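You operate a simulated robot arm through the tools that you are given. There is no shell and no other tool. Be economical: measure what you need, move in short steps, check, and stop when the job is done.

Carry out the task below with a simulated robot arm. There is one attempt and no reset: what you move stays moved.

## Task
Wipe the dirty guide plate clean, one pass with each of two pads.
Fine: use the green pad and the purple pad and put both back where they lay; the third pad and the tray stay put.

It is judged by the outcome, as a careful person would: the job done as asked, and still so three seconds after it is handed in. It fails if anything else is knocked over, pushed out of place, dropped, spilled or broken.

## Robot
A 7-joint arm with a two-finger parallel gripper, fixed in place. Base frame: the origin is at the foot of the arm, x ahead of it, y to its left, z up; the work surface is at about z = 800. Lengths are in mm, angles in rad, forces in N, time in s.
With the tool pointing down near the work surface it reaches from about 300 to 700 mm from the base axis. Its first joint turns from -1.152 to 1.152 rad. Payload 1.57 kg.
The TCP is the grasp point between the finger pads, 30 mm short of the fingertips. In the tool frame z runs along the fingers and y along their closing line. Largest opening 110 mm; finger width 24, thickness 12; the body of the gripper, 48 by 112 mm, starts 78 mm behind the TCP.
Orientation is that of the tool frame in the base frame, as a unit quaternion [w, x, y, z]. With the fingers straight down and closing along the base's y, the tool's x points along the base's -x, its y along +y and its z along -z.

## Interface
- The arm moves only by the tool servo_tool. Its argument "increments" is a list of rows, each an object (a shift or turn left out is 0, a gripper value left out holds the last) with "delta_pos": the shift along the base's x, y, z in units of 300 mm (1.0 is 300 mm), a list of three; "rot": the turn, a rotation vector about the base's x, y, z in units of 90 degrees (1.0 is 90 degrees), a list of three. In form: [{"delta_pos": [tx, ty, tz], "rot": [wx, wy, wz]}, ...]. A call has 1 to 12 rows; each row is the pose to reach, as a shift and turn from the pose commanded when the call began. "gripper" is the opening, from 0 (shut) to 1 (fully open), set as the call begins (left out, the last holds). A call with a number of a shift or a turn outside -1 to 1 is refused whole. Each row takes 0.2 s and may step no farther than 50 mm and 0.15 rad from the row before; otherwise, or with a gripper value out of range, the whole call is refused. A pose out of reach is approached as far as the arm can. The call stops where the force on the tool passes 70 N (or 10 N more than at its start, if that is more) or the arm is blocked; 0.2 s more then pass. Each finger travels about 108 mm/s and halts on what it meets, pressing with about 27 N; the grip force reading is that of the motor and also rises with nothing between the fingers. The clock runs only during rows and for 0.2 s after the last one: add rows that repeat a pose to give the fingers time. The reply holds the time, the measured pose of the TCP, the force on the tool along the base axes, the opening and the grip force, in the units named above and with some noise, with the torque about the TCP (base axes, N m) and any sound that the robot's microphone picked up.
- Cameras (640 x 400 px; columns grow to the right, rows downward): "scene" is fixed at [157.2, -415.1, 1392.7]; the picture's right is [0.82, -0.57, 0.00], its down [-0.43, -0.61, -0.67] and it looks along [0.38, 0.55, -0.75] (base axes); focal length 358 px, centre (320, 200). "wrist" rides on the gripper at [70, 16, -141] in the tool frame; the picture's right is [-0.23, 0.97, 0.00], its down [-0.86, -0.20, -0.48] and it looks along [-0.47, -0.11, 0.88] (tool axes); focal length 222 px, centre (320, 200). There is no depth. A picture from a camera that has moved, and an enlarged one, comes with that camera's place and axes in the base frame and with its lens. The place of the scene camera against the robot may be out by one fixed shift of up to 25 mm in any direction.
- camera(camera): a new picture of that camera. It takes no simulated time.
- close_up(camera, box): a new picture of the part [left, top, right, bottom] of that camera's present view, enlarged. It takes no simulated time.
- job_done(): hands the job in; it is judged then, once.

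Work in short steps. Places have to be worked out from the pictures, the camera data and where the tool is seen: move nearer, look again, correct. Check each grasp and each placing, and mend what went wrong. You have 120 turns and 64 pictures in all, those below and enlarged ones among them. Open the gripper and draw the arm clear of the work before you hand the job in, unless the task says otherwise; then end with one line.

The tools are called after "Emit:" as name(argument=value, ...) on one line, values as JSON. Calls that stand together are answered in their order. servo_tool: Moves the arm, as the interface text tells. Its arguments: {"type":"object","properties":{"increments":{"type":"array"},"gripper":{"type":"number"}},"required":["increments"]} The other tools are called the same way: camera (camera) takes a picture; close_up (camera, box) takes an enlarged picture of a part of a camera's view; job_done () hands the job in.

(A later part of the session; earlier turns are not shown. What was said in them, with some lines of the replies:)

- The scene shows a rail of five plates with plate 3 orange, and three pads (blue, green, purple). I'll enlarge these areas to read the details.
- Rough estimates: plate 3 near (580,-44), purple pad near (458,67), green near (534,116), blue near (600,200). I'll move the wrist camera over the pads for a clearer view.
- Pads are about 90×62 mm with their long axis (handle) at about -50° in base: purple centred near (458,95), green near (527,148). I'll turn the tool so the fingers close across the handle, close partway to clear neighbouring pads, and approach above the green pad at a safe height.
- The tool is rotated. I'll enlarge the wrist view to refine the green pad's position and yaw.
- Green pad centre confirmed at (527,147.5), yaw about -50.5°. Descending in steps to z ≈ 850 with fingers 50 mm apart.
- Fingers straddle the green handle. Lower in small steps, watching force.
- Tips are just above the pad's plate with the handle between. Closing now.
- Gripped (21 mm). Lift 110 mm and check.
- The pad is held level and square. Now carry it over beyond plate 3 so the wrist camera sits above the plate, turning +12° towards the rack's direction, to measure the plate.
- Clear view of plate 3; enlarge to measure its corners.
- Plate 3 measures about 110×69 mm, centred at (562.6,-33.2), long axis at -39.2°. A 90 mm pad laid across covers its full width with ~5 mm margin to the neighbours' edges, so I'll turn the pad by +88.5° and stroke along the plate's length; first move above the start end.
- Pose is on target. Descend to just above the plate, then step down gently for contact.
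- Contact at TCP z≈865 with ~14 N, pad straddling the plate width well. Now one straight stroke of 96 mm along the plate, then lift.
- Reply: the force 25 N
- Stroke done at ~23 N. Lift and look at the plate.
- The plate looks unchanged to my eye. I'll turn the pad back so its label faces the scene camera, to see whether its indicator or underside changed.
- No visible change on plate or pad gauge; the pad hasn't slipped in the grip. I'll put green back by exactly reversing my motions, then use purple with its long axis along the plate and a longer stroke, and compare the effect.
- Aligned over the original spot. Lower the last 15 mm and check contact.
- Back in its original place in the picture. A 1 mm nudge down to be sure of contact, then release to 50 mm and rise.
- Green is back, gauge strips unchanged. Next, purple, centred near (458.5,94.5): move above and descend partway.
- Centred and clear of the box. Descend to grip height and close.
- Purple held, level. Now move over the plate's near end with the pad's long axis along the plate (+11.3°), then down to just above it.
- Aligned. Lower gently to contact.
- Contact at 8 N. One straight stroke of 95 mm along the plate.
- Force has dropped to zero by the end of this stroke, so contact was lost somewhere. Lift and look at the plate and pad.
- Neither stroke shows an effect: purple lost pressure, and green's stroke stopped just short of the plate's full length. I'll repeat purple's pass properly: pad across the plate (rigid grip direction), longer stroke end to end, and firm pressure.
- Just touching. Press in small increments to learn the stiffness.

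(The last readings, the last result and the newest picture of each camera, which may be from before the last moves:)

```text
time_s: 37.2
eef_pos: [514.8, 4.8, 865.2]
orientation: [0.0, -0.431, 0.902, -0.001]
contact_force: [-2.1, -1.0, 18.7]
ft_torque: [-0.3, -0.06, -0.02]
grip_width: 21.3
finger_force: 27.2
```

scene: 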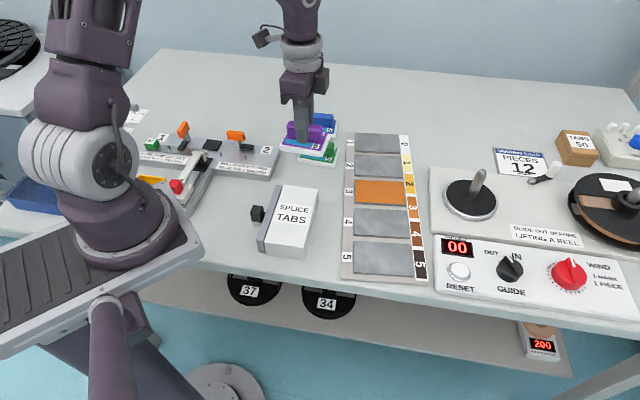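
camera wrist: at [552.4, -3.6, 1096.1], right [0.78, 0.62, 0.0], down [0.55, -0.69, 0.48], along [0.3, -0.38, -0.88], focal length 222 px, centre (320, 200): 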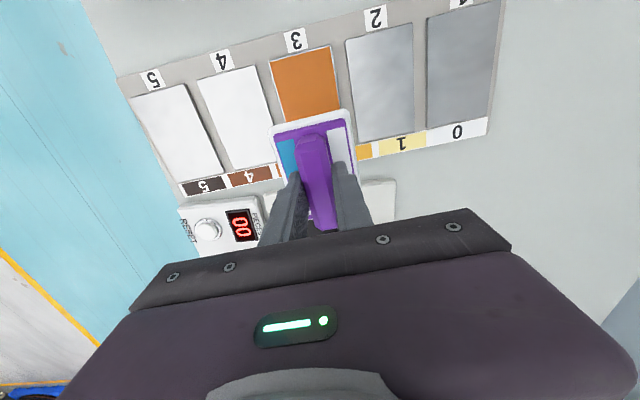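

18.7 N. Now the stroke: first half, reading force midway without lifting.

Emit:
servo_tool(increments=[{"delta_pos": [0.032, -0.0261, 0]}, {"delta_pos": [0.064, -0.0522, 0]}, {"delta_pos": [0.0961, -0.0784, 0]}, {"delta_pos": [0.1281, -0.1045, 0]}, {"delta_pos": [0.1602, -0.1306, 0]}])

```text
time_s: 38.4
eef_pos: [561.3, -33.9, 864.8]
orientation: [0.0, -0.431, 0.902, 0.0]
contact_force: [-5.1, 3.1, 11.8]
ft_torque: [0.15, 0.0, 0.07]
grip_width: 21.0
finger_force: 26.8
```

Still pressing with 12 N at the centre; continue the second half with slight extra pressure.

Emit:
servo_tool(increments=[{"delta_pos": [0.032, -0.0261, -0.001]}, {"delta_pos": [0.064, -0.0522, -0.002]}, {"delta_pos": [0.0961, -0.0784, -0.002]}, {"delta_pos": [0.1281, -0.1045, -0.002]}, {"delta_pos": [0.1602, -0.1306, -0.002]}])

Emit:
close_up(camera="scene", box=[310, 120, 450, 260])

```text
time_s: 39.6
eef_pos: [609.7, -72.6, 863.7]
orientation: [0.001, -0.43, 0.903, 0.0]
contact_force: [-4.4, 2.3, 6.9]
ft_torque: [0.24, 0.17, 0.02]
grip_width: 21.0
finger_force: 26.8
```

```text
2.86 times, centred on (380, 190) of scene
camera zoom: at [157.0, -415.0, 1392.8], right [0.82, -0.57, 0.0], down [-0.43, -0.61, -0.67], along [0.38, 0.55, -0.75], focal length 1024 px, centre (149, 229)
```

zoom: 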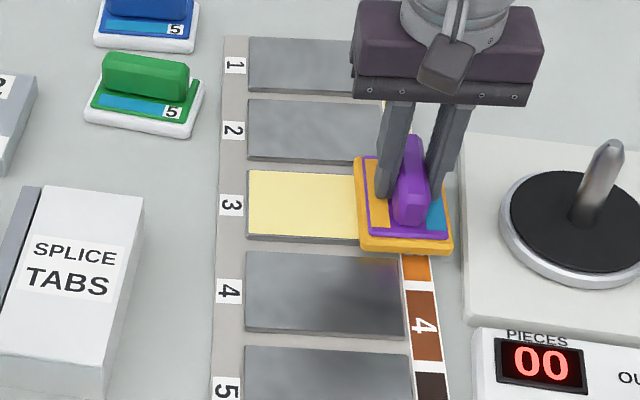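

It registered: plate went from 3 to 1 and the purple pad shows 2, so a full-length stroke was what was missing; green's pass should take the last step. Lift straight up and carry purple back by reversing my motions.

Emit:
servo_tool(increments=[{"delta_pos": [0, 0, 0.04]}, {"delta_pos": [0, 0, 0.17]}, {"delta_pos": [0, 0, 0.3]}, {"delta_pos": [-0.05, 0.055, 0.3], "rot": [0, 0, -0.09]}, {"delta_pos": [-0.1, 0.11, 0.3], "rot": [0, 0, -0.18]}, {"delta_pos": [-0.15, 0.165, 0.3], "rot": [0, 0, -0.27]}, {"delta_pos": [-0.2, 0.22, 0.3], "rot": [0, 0, -0.36]}, {"delta_pos": [-0.25, 0.275, 0.3], "rot": [0, 0, -0.45]}, {"delta_pos": [-0.3, 0.33, 0.3], "rot": [0, 0, -0.54]}, {"delta_pos": [-0.35, 0.385, 0.3], "rot": [0, 0, -0.63]}, {"delta_pos": [-0.4, 0.44, 0.3], "rot": [0, 0, -0.72]}])

Emit:
servo_tool(increments=[{"delta_pos": [-0.03, 0.03, 0], "rot": [0, 0, -0.08]}, {"delta_pos": [-0.06, 0.06, 0], "rot": [0, 0, -0.16]}, {"delta_pos": [-0.09, 0.09, 0], "rot": [0, 0, -0.24]}, {"delta_pos": [-0.1065, 0.1162, 0], "rot": [0, 0, -0.32]}, {"delta_pos": [-0.1065, 0.1162, 0], "rot": [0, 0, -0.4]}, {"delta_pos": [-0.1065, 0.1162, -0.1], "rot": [0, 0, -0.4]}, {"delta_pos": [-0.1065, 0.1162, -0.22], "rot": [0, 0, -0.4]}, {"delta_pos": [-0.1065, 0.1162, -0.3], "rot": [0, 0, -0.4]}, {"delta_pos": [-0.1065, 0.1162, -0.3], "rot": [0, 0, -0.4]}])

Emit:
close_up(camera="scene", box=[260, 110, 350, 210])

```text
time_s: 42.0
eef_pos: [490.2, 59.3, 954.1]
orientation: [0.0, 0.121, 0.993, -0.001]
contact_force: [-0.4, 0.4, -0.3]
ft_torque: [0.02, -0.03, 0.01]
grip_width: 21.2
finger_force: 26.2
```

```text
time_s: 44.0
eef_pos: [458.1, 95.3, 862.7]
orientation: [0.0, 0.421, 0.907, 0.0]
contact_force: [-0.4, -0.2, -1.1]
ft_torque: [-0.01, 0.02, -0.01]
grip_width: 20.6
finger_force: 27.2
```

```text
4.00 times, centred on (305, 160) of scene
camera zoom: at [157.2, -415.1, 1392.7], right [0.82, -0.57, 0.0], down [-0.43, -0.61, -0.67], along [0.38, 0.55, -0.75], focal length 1433 px, centre (380, 360)
```

zoom: 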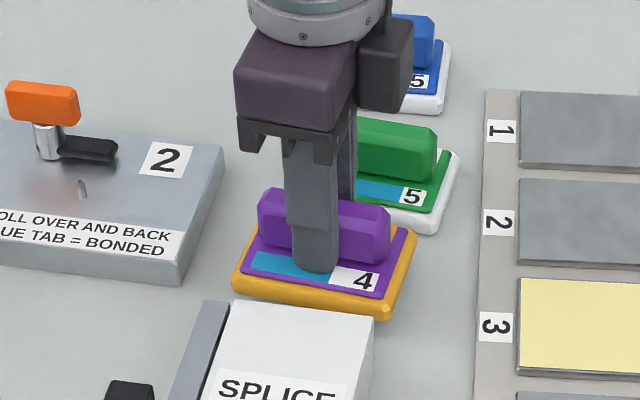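

Purple's counter reads 4 now while green's is still 5, confirming green's first stroke did not count. Lower purple to its spot.

Emit:
servo_tool(increments=[{"delta_pos": [0, 0, -0.03]}, {"delta_pos": [0, 0, -0.05]}, {"delta_pos": [0, 0, -0.053]}, {"delta_pos": [0, 0, -0.053]}])

Emit:
close_up(camera="scene", box=[260, 110, 350, 210])

```text
time_s: 45.0
eef_pos: [457.7, 95.4, 847.1]
orientation: [0.001, 0.421, 0.907, 0.001]
contact_force: [-1.7, -3.5, 22.9]
ft_torque: [-0.1, 0.11, 0.02]
grip_width: 20.9
finger_force: 27.0
```

```text
4.00 times, centred on (305, 160) of scene
camera zoom: at [156.8, -415.3, 1392.7], right [0.82, -0.57, 0.0], down [-0.43, -0.61, -0.67], along [0.38, 0.55, -0.75], focal length 1433 px, centre (380, 360)
```

zoom: 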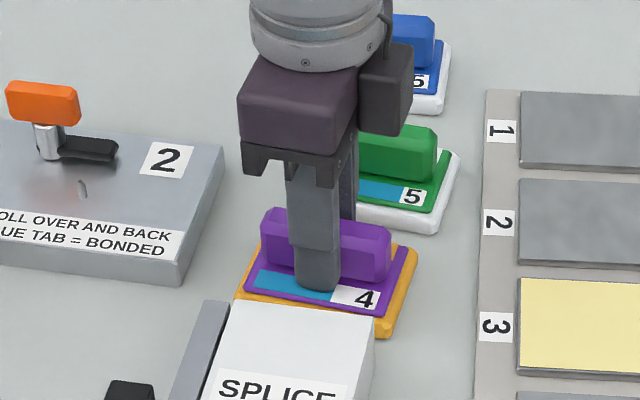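

It matches its original picture; ease 1.2 mm to relax the push, release, rise, and check while moving over green.

Emit:
servo_tool(increments=[{"delta_pos": [0, 0, 0.004]}, {"delta_pos": [0, 0, 0.004]}])

Emit:
servo_tool(increments=[{"delta_pos": [0, 0, 0]}, {"delta_pos": [0, 0, 0]}], gripper=0.45)

Emit:
servo_tool(increments=[{"delta_pos": [0, 0, 0.05]}, {"delta_pos": [0, 0, 0.16]}, {"delta_pos": [0, 0, 0.3]}, {"delta_pos": [0.12, 0.09, 0.3]}, {"delta_pos": [0.232, 0.18, 0.3]}, {"delta_pos": [0.232, 0.18, 0.3]}])

Emit:
close_up(camera="wrist", box=[200, 85, 360, 195])

```text
time_s: 45.6
eef_pos: [457.7, 94.3, 849.6]
orientation: [0.0, 0.421, 0.907, 0.0]
contact_force: [0.3, -0.2, -0.6]
ft_torque: [0.02, -0.02, -0.01]
grip_width: 21.3
finger_force: 26.7
```

```text
time_s: 46.2
eef_pos: [457.4, 94.1, 848.7]
orientation: [0.001, 0.421, 0.907, 0.0]
contact_force: [0.3, 0.1, -0.7]
ft_torque: [0.03, 0.01, 0.0]
grip_width: 49.5
finger_force: 0.2
```

```text
time_s: 47.6
eef_pos: [528.3, 147.1, 938.5]
orientation: [0.0, 0.422, 0.907, 0.001]
contact_force: [0.4, 0.1, 0.0]
ft_torque: [0.02, 0.03, -0.03]
grip_width: 49.5
finger_force: 0.1
```

```text
3.64 times, centred on (280, 140) of wrist
camera zoom: at [494.4, 212.0, 1078.6], right [0.89, 0.46, 0.0], down [0.4, -0.78, 0.48], along [0.22, -0.43, -0.88], focal length 808 px, centre (466, 418)
```

zoom: 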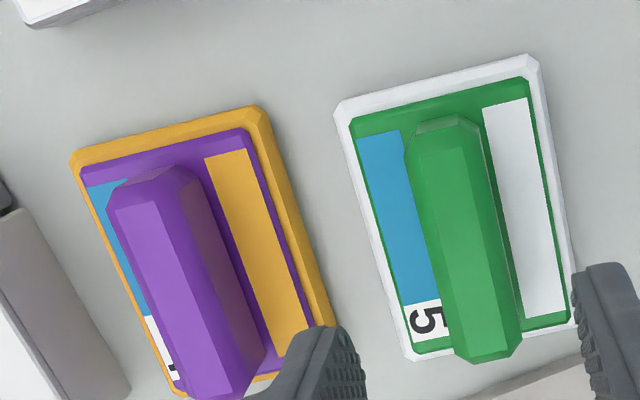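

Both pads sit as before. Descend on green, grip and lift.

Emit:
servo_tool(increments=[{"delta_pos": [0, 0, -0.13]}, {"delta_pos": [0, 0, -0.23]}, {"delta_pos": [0, 0, -0.27]}, {"delta_pos": [0, 0, -0.298]}, {"delta_pos": [0, 0, -0.298]}])

Emit:
servo_tool(increments=[{"delta_pos": [0, 0, 0]}, {"delta_pos": [0, 0, 0]}, {"delta_pos": [0, 0, 0]}], gripper=0)

Emit:
servo_tool(increments=[{"delta_pos": [0, 0, 0.04]}, {"delta_pos": [0, 0, 0.12]}, {"delta_pos": [0, 0, 0.24]}, {"delta_pos": [0, 0, 0.36]}, {"delta_pos": [0, 0, 0.36]}])

```text
time_s: 48.8
eef_pos: [527.9, 147.2, 849.3]
orientation: [0.0, 0.421, 0.907, 0.001]
contact_force: [0.2, -0.7, -0.3]
ft_torque: [0.06, 0.02, 0.0]
grip_width: 49.7
finger_force: 0.0
```

```text
time_s: 49.6
eef_pos: [529.1, 147.6, 849.4]
orientation: [0.0, 0.421, 0.907, -0.001]
contact_force: [0.2, -0.3, 0.1]
ft_torque: [-0.01, -0.01, 0.0]
grip_width: 21.0
finger_force: 26.9
```

```text
time_s: 50.8
eef_pos: [527.0, 148.1, 959.1]
orientation: [-0.001, 0.421, 0.907, -0.001]
contact_force: [0.0, 0.2, -0.4]
ft_torque: [0.03, -0.04, -0.04]
grip_width: 20.7
finger_force: 27.1
```

Green is held again. Carry it to the same start pose beyond the plate's near end, turned across the plate.

Emit:
servo_tool(increments=[{"delta_pos": [-0.004, -0.045, 0], "rot": [0, 0, 0.09]}, {"delta_pos": [-0.008, -0.09, 0], "rot": [0, 0, 0.18]}, {"delta_pos": [-0.012, -0.135, 0], "rot": [0, 0, 0.27]}, {"delta_pos": [-0.016, -0.18, 0], "rot": [0, 0, 0.36]}, {"delta_pos": [-0.02, -0.225, 0], "rot": [0, 0, 0.45]}, {"delta_pos": [-0.025, -0.27, 0], "rot": [0, 0, 0.54]}, {"delta_pos": [-0.03, -0.315, 0], "rot": [0, 0, 0.63]}, {"delta_pos": [-0.035, -0.36, 0], "rot": [0, 0, 0.72]}, {"delta_pos": [-0.04, -0.405, 0], "rot": [0, 0, 0.81]}, {"delta_pos": [-0.044, -0.45, 0], "rot": [0, 0, 0.9]}, {"delta_pos": [-0.0457, -0.4733, 0], "rot": [0, 0, 0.98]}])

Emit:
servo_tool(increments=[{"rot": [0, 0, 0.07]}, {"rot": [0, 0, 0.139]}, {"delta_pos": [0, 0, -0.12], "rot": [0, 0, 0.139]}, {"delta_pos": [0, 0, -0.24], "rot": [0, 0, 0.139]}, {"delta_pos": [0, 0, -0.285], "rot": [0, 0, 0.139]}, {"delta_pos": [0, 0, -0.303], "rot": [0, 0, 0.139]}, {"delta_pos": [0, 0, -0.303], "rot": [0, 0, 0.139]}])

Emit:
close_up(camera="scene", box=[310, 120, 450, 260])

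```text
time_s: 53.2
eef_pos: [513.2, 6.4, 958.3]
orientation: [0.0, -0.33, 0.944, 0.0]
contact_force: [0.7, -0.1, -1.1]
ft_torque: [-0.04, -0.02, -0.03]
grip_width: 21.3
finger_force: 27.8
```

```text
time_s: 54.8
eef_pos: [514.4, 5.6, 866.3]
orientation: [0.0, -0.43, 0.903, 0.0]
contact_force: [0.0, -0.2, 0.7]
ft_torque: [0.0, 0.0, -0.01]
grip_width: 21.1
finger_force: 26.6
```

```text
2.86 times, centred on (380, 190) of scene
camera zoom: at [157.2, -415.1, 1392.7], right [0.82, -0.57, 0.0], down [-0.43, -0.61, -0.67], along [0.38, 0.55, -0.75], focal length 1024 px, centre (149, 229)
```

zoom: 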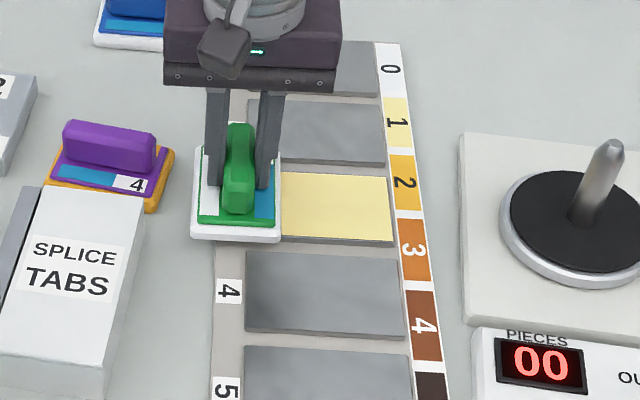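

In position, just touching. Press a little.

Emit:
servo_tool(increments=[{"delta_pos": [0, 0, -0.004]}, {"delta_pos": [0, 0, -0.004]}])

```text
time_s: 55.4
eef_pos: [514.7, 6.2, 865.5]
orientation: [0.0, -0.43, 0.903, 0.001]
contact_force: [-0.5, 0.7, 0.1]
ft_torque: [0.04, -0.04, 0.01]
grip_width: 21.2
finger_force: 27.3
```

Emit:
servo_tool(increments=[{"delta_pos": [0, 0, -0.003]}, {"delta_pos": [0, 0, -0.003]}])

```text
time_s: 56.0
eef_pos: [514.2, 6.8, 865.4]
orientation: [0.0, -0.43, 0.903, 0.001]
contact_force: [-1.2, 0.8, 11.7]
ft_torque: [-0.13, -0.04, -0.01]
grip_width: 21.2
finger_force: 27.2
```

Contact at 12 N. Stroke the first half with slight extra pressure.

Emit:
servo_tool(increments=[{"delta_pos": [0.032, -0.0261, -0.002]}, {"delta_pos": [0.064, -0.0522, -0.002]}, {"delta_pos": [0.0961, -0.0784, -0.002]}, {"delta_pos": [0.1281, -0.1045, -0.002]}, {"delta_pos": [0.1602, -0.1306, -0.002]}])

Emit:
servo_tool(increments=[{"delta_pos": [0.032, -0.0261, -0.001]}, {"delta_pos": [0.064, -0.0522, -0.002]}, {"delta_pos": [0.0961, -0.0784, -0.002]}, {"delta_pos": [0.1281, -0.1045, -0.002]}, {"delta_pos": [0.1602, -0.1306, -0.002]}])

Emit:
close_up(camera="scene", box=[310, 120, 450, 260])

```text
time_s: 57.2
eef_pos: [561.9, -33.9, 864.2]
orientation: [0.0, -0.432, 0.902, 0.001]
contact_force: [-6.5, 3.8, 15.6]
ft_torque: [0.14, 0.04, 0.06]
grip_width: 21.0
finger_force: 27.5
```

```text
time_s: 58.4
eef_pos: [610.6, -71.7, 864.8]
orientation: [0.0, -0.43, 0.903, 0.0]
contact_force: [-6.1, 2.3, 12.4]
ft_torque: [0.25, 0.36, 0.01]
grip_width: 21.2
finger_force: 27.1
```

```text
2.86 times, centred on (380, 190) of scene
camera zoom: at [156.8, -415.0, 1392.8], right [0.82, -0.57, 0.0], down [-0.43, -0.61, -0.67], along [0.38, 0.55, -0.75], focal length 1024 px, centre (149, 229)
```

zoom: 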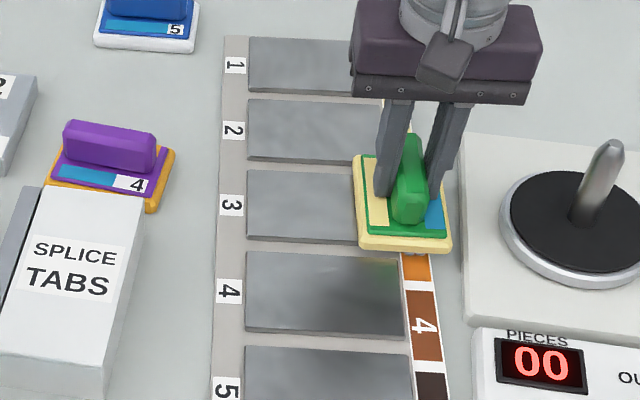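

Plate 3 is clean now. Lift straight up and carry green back by reversing the motion.

Emit:
servo_tool(increments=[{"delta_pos": [0, 0, 0.04]}, {"delta_pos": [0, 0, 0.17]}, {"delta_pos": [0, 0, 0.3]}, {"delta_pos": [-0.02, 0.06, 0.3], "rot": [0, 0, -0.09]}, {"delta_pos": [-0.04, 0.12, 0.3], "rot": [0, 0, -0.18]}, {"delta_pos": [-0.06, 0.18, 0.3], "rot": [0, 0, -0.27]}, {"delta_pos": [-0.09, 0.24, 0.3], "rot": [0, 0, -0.36]}, {"delta_pos": [-0.11, 0.3, 0.3], "rot": [0, 0, -0.45]}, {"delta_pos": [-0.13, 0.36, 0.3], "rot": [0, 0, -0.54]}, {"delta_pos": [-0.15, 0.42, 0.3], "rot": [0, 0, -0.63]}, {"delta_pos": [-0.18, 0.48, 0.3], "rot": [0, 0, -0.72]}])

Emit:
servo_tool(increments=[{"delta_pos": [-0.02, 0.06, 0], "rot": [0, 0, -0.08]}, {"delta_pos": [-0.04, 0.12, 0], "rot": [0, 0, -0.16]}, {"delta_pos": [-0.06, 0.18, 0], "rot": [0, 0, -0.24]}, {"delta_pos": [-0.08, 0.23, 0], "rot": [0, 0, -0.32]}, {"delta_pos": [-0.0947, 0.2545, 0], "rot": [0, 0, -0.399]}, {"delta_pos": [-0.0947, 0.2545, -0.1], "rot": [0, 0, -0.399]}, {"delta_pos": [-0.0947, 0.2545, -0.22], "rot": [0, 0, -0.399]}, {"delta_pos": [-0.0947, 0.2545, -0.31], "rot": [0, 0, -0.399]}, {"delta_pos": [-0.0947, 0.2545, -0.335], "rot": [0, 0, -0.399]}, {"delta_pos": [-0.0947, 0.2545, -0.335], "rot": [0, 0, -0.399]}])

Emit:
close_up(camera="scene", box=[270, 100, 360, 200])

```text
time_s: 60.8
eef_pos: [557.2, 72.0, 952.6]
orientation: [0.001, 0.122, 0.993, 0.0]
contact_force: [1.0, 0.6, -0.7]
ft_torque: [0.0, -0.01, 0.0]
grip_width: 21.0
finger_force: 26.8
```

```text
time_s: 63.0
eef_pos: [527.7, 149.2, 854.0]
orientation: [0.0, 0.421, 0.907, 0.0]
contact_force: [0.4, -0.4, 0.5]
ft_torque: [-0.02, -0.03, 0.05]
grip_width: 21.1
finger_force: 26.6
```

```text
4.00 times, centred on (315, 150) of scene
camera zoom: at [157.2, -415.1, 1392.7], right [0.82, -0.57, 0.0], down [-0.43, -0.61, -0.67], along [0.38, 0.55, -0.75], focal length 1433 px, centre (340, 400)
```

zoom: 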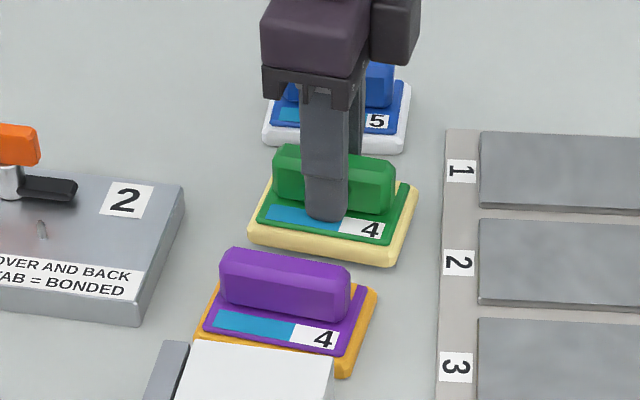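

Green reads 4 and is just above its spot. Lower to the table, release, and rise.

Emit:
servo_tool(increments=[{"delta_pos": [0, 0, -0.007]}, {"delta_pos": [0, 0, -0.012]}, {"delta_pos": [0, 0, -0.012]}])

Emit:
servo_tool(increments=[{"delta_pos": [0, 0, -0.001]}, {"delta_pos": [0, 0, -0.001]}])

```text
time_s: 63.8
eef_pos: [528.0, 148.1, 850.0]
orientation: [0.0, 0.421, 0.907, 0.0]
contact_force: [0.1, -0.7, -0.9]
ft_torque: [-0.02, -0.01, 0.02]
grip_width: 21.1
finger_force: 27.3
```

```text
time_s: 64.4
eef_pos: [528.9, 147.0, 849.3]
orientation: [0.0, 0.421, 0.907, -0.001]
contact_force: [-0.2, -0.7, -0.7]
ft_torque: [0.03, -0.02, 0.0]
grip_width: 21.3
finger_force: 26.7
```

A touch lower until a small contact force shows.

Emit:
servo_tool(increments=[{"delta_pos": [0, 0, -0.0025]}, {"delta_pos": [0, 0, -0.0025]}])

```text
time_s: 65.0
eef_pos: [528.2, 146.9, 847.8]
orientation: [0.0, 0.421, 0.907, 0.0]
contact_force: [0.8, 0.0, 0.3]
ft_torque: [0.02, 0.0, 0.02]
grip_width: 21.0
finger_force: 27.1
```

Emit:
servo_tool(increments=[{"delta_pos": [0, 0, -0.002]}, {"delta_pos": [0, 0, -0.002]}])

```text
time_s: 65.6
eef_pos: [528.2, 149.1, 848.5]
orientation: [0.0, 0.421, 0.907, 0.0]
contact_force: [-2.4, -0.8, 8.7]
ft_torque: [-0.09, 0.04, -0.04]
grip_width: 21.0
finger_force: 26.9
```

Contact made (9 N). Release, rise, and retreat clear.

Emit:
servo_tool(increments=[{"delta_pos": [0, 0, 0.002]}, {"delta_pos": [0, 0, 0.002]}], gripper=0.45)

Emit:
servo_tool(increments=[{"delta_pos": [0, 0, 0.05]}, {"delta_pos": [0, 0, 0.17]}, {"delta_pos": [0, 0, 0.3]}, {"delta_pos": [0, 0, 0.45]}, {"delta_pos": [-0.1, -0.05, 0.6]}, {"delta_pos": [-0.23, -0.1, 0.65]}, {"delta_pos": [-0.37, -0.15, 0.65]}, {"delta_pos": [-0.37, -0.15, 0.65]}])

Emit:
camera(camera="scene")

Emit:
close_up(camera="scene", box=[270, 100, 360, 200])

Emit:
close_up(camera="scene", box=[330, 120, 450, 290])

```text
time_s: 66.2
eef_pos: [528.2, 148.3, 848.0]
orientation: [0.0, 0.421, 0.907, 0.0]
contact_force: [-0.3, 0.0, 0.3]
ft_torque: [0.02, 0.03, 0.01]
grip_width: 49.7
finger_force: 0.0
```

```text
refused: row 5 steps farther than a row can; nothing moved
```

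```text
16 pictures are left
```

scene: 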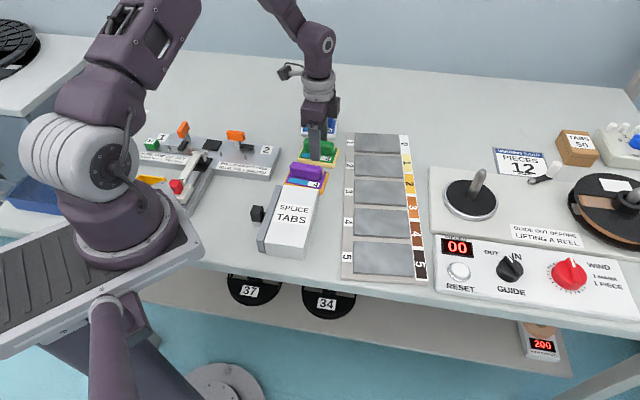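

```text
4.00 times, centred on (315, 150) of scene
camera zoom: at [157.2, -415.1, 1392.7], right [0.82, -0.57, 0.0], down [-0.43, -0.61, -0.67], along [0.38, 0.55, -0.75], focal length 1433 px, centre (340, 400)
```

zoom: 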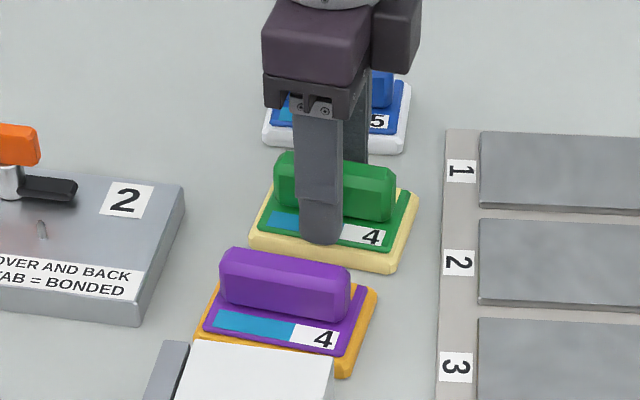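

```text
2.35 times, centred on (390, 205) of scene
camera zoom: at [157.2, -415.1, 1392.7], right [0.82, -0.57, 0.0], down [-0.43, -0.61, -0.67], along [0.38, 0.55, -0.75], focal length 843 px, centre (155, 188)
```

zoom: 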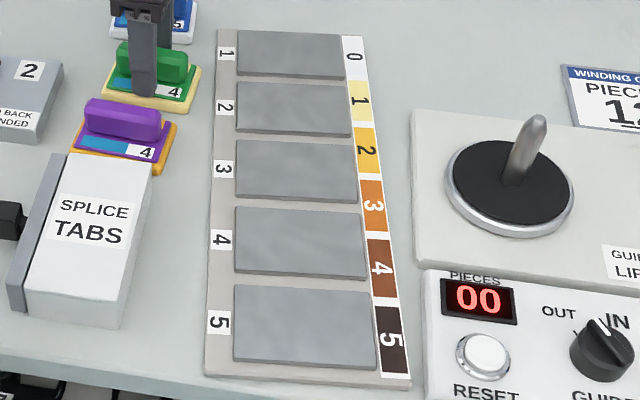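

Plate 3 is clean, pads released in place; the retreat was refused for step size, so do it in smaller steps.

Emit:
servo_tool(increments=[{"delta_pos": [0, 0, 0.05]}, {"delta_pos": [0, 0, 0.17]}, {"delta_pos": [0, 0, 0.3]}, {"delta_pos": [0, 0, 0.45]}, {"delta_pos": [-0.05, -0.03, 0.57]}, {"delta_pos": [-0.17, -0.06, 0.62]}, {"delta_pos": [-0.3, -0.1, 0.65]}, {"delta_pos": [-0.4, -0.15, 0.65]}, {"delta_pos": [-0.4, -0.15, 0.65]}], gripper=0.6)

Emit:
close_up(camera="scene", box=[270, 100, 360, 200])

```text
time_s: 68.2
eef_pos: [407.9, 103.8, 1045.6]
orientation: [0.0, 0.421, 0.907, 0.0]
contact_force: [-0.5, -0.3, -0.5]
ft_torque: [-0.01, 0.01, 0.0]
grip_width: 66.1
finger_force: 0.0
```

```text
4.00 times, centred on (315, 150) of scene
camera zoom: at [157.2, -415.1, 1392.7], right [0.82, -0.57, 0.0], down [-0.43, -0.61, -0.67], along [0.38, 0.55, -0.75], focal length 1433 px, centre (340, 400)
```

zoom: 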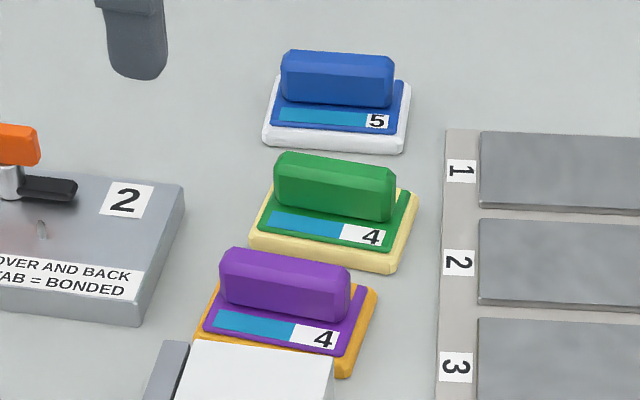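

Both pads lie where they were, blue is untouched, plate 3 is clean and the arm is clear. Handing in.

Emit:
job_done()

```text
The job is handed in.
```

Guide plate 3 is clean and both pads are back where they lay (purple within about 1 mm), with the blue pad and tray untouched; each pad also made one earlier stroke that didn't register, so each went over the plate twice but only one pass per pad counted (both counters went from 5 to 4).
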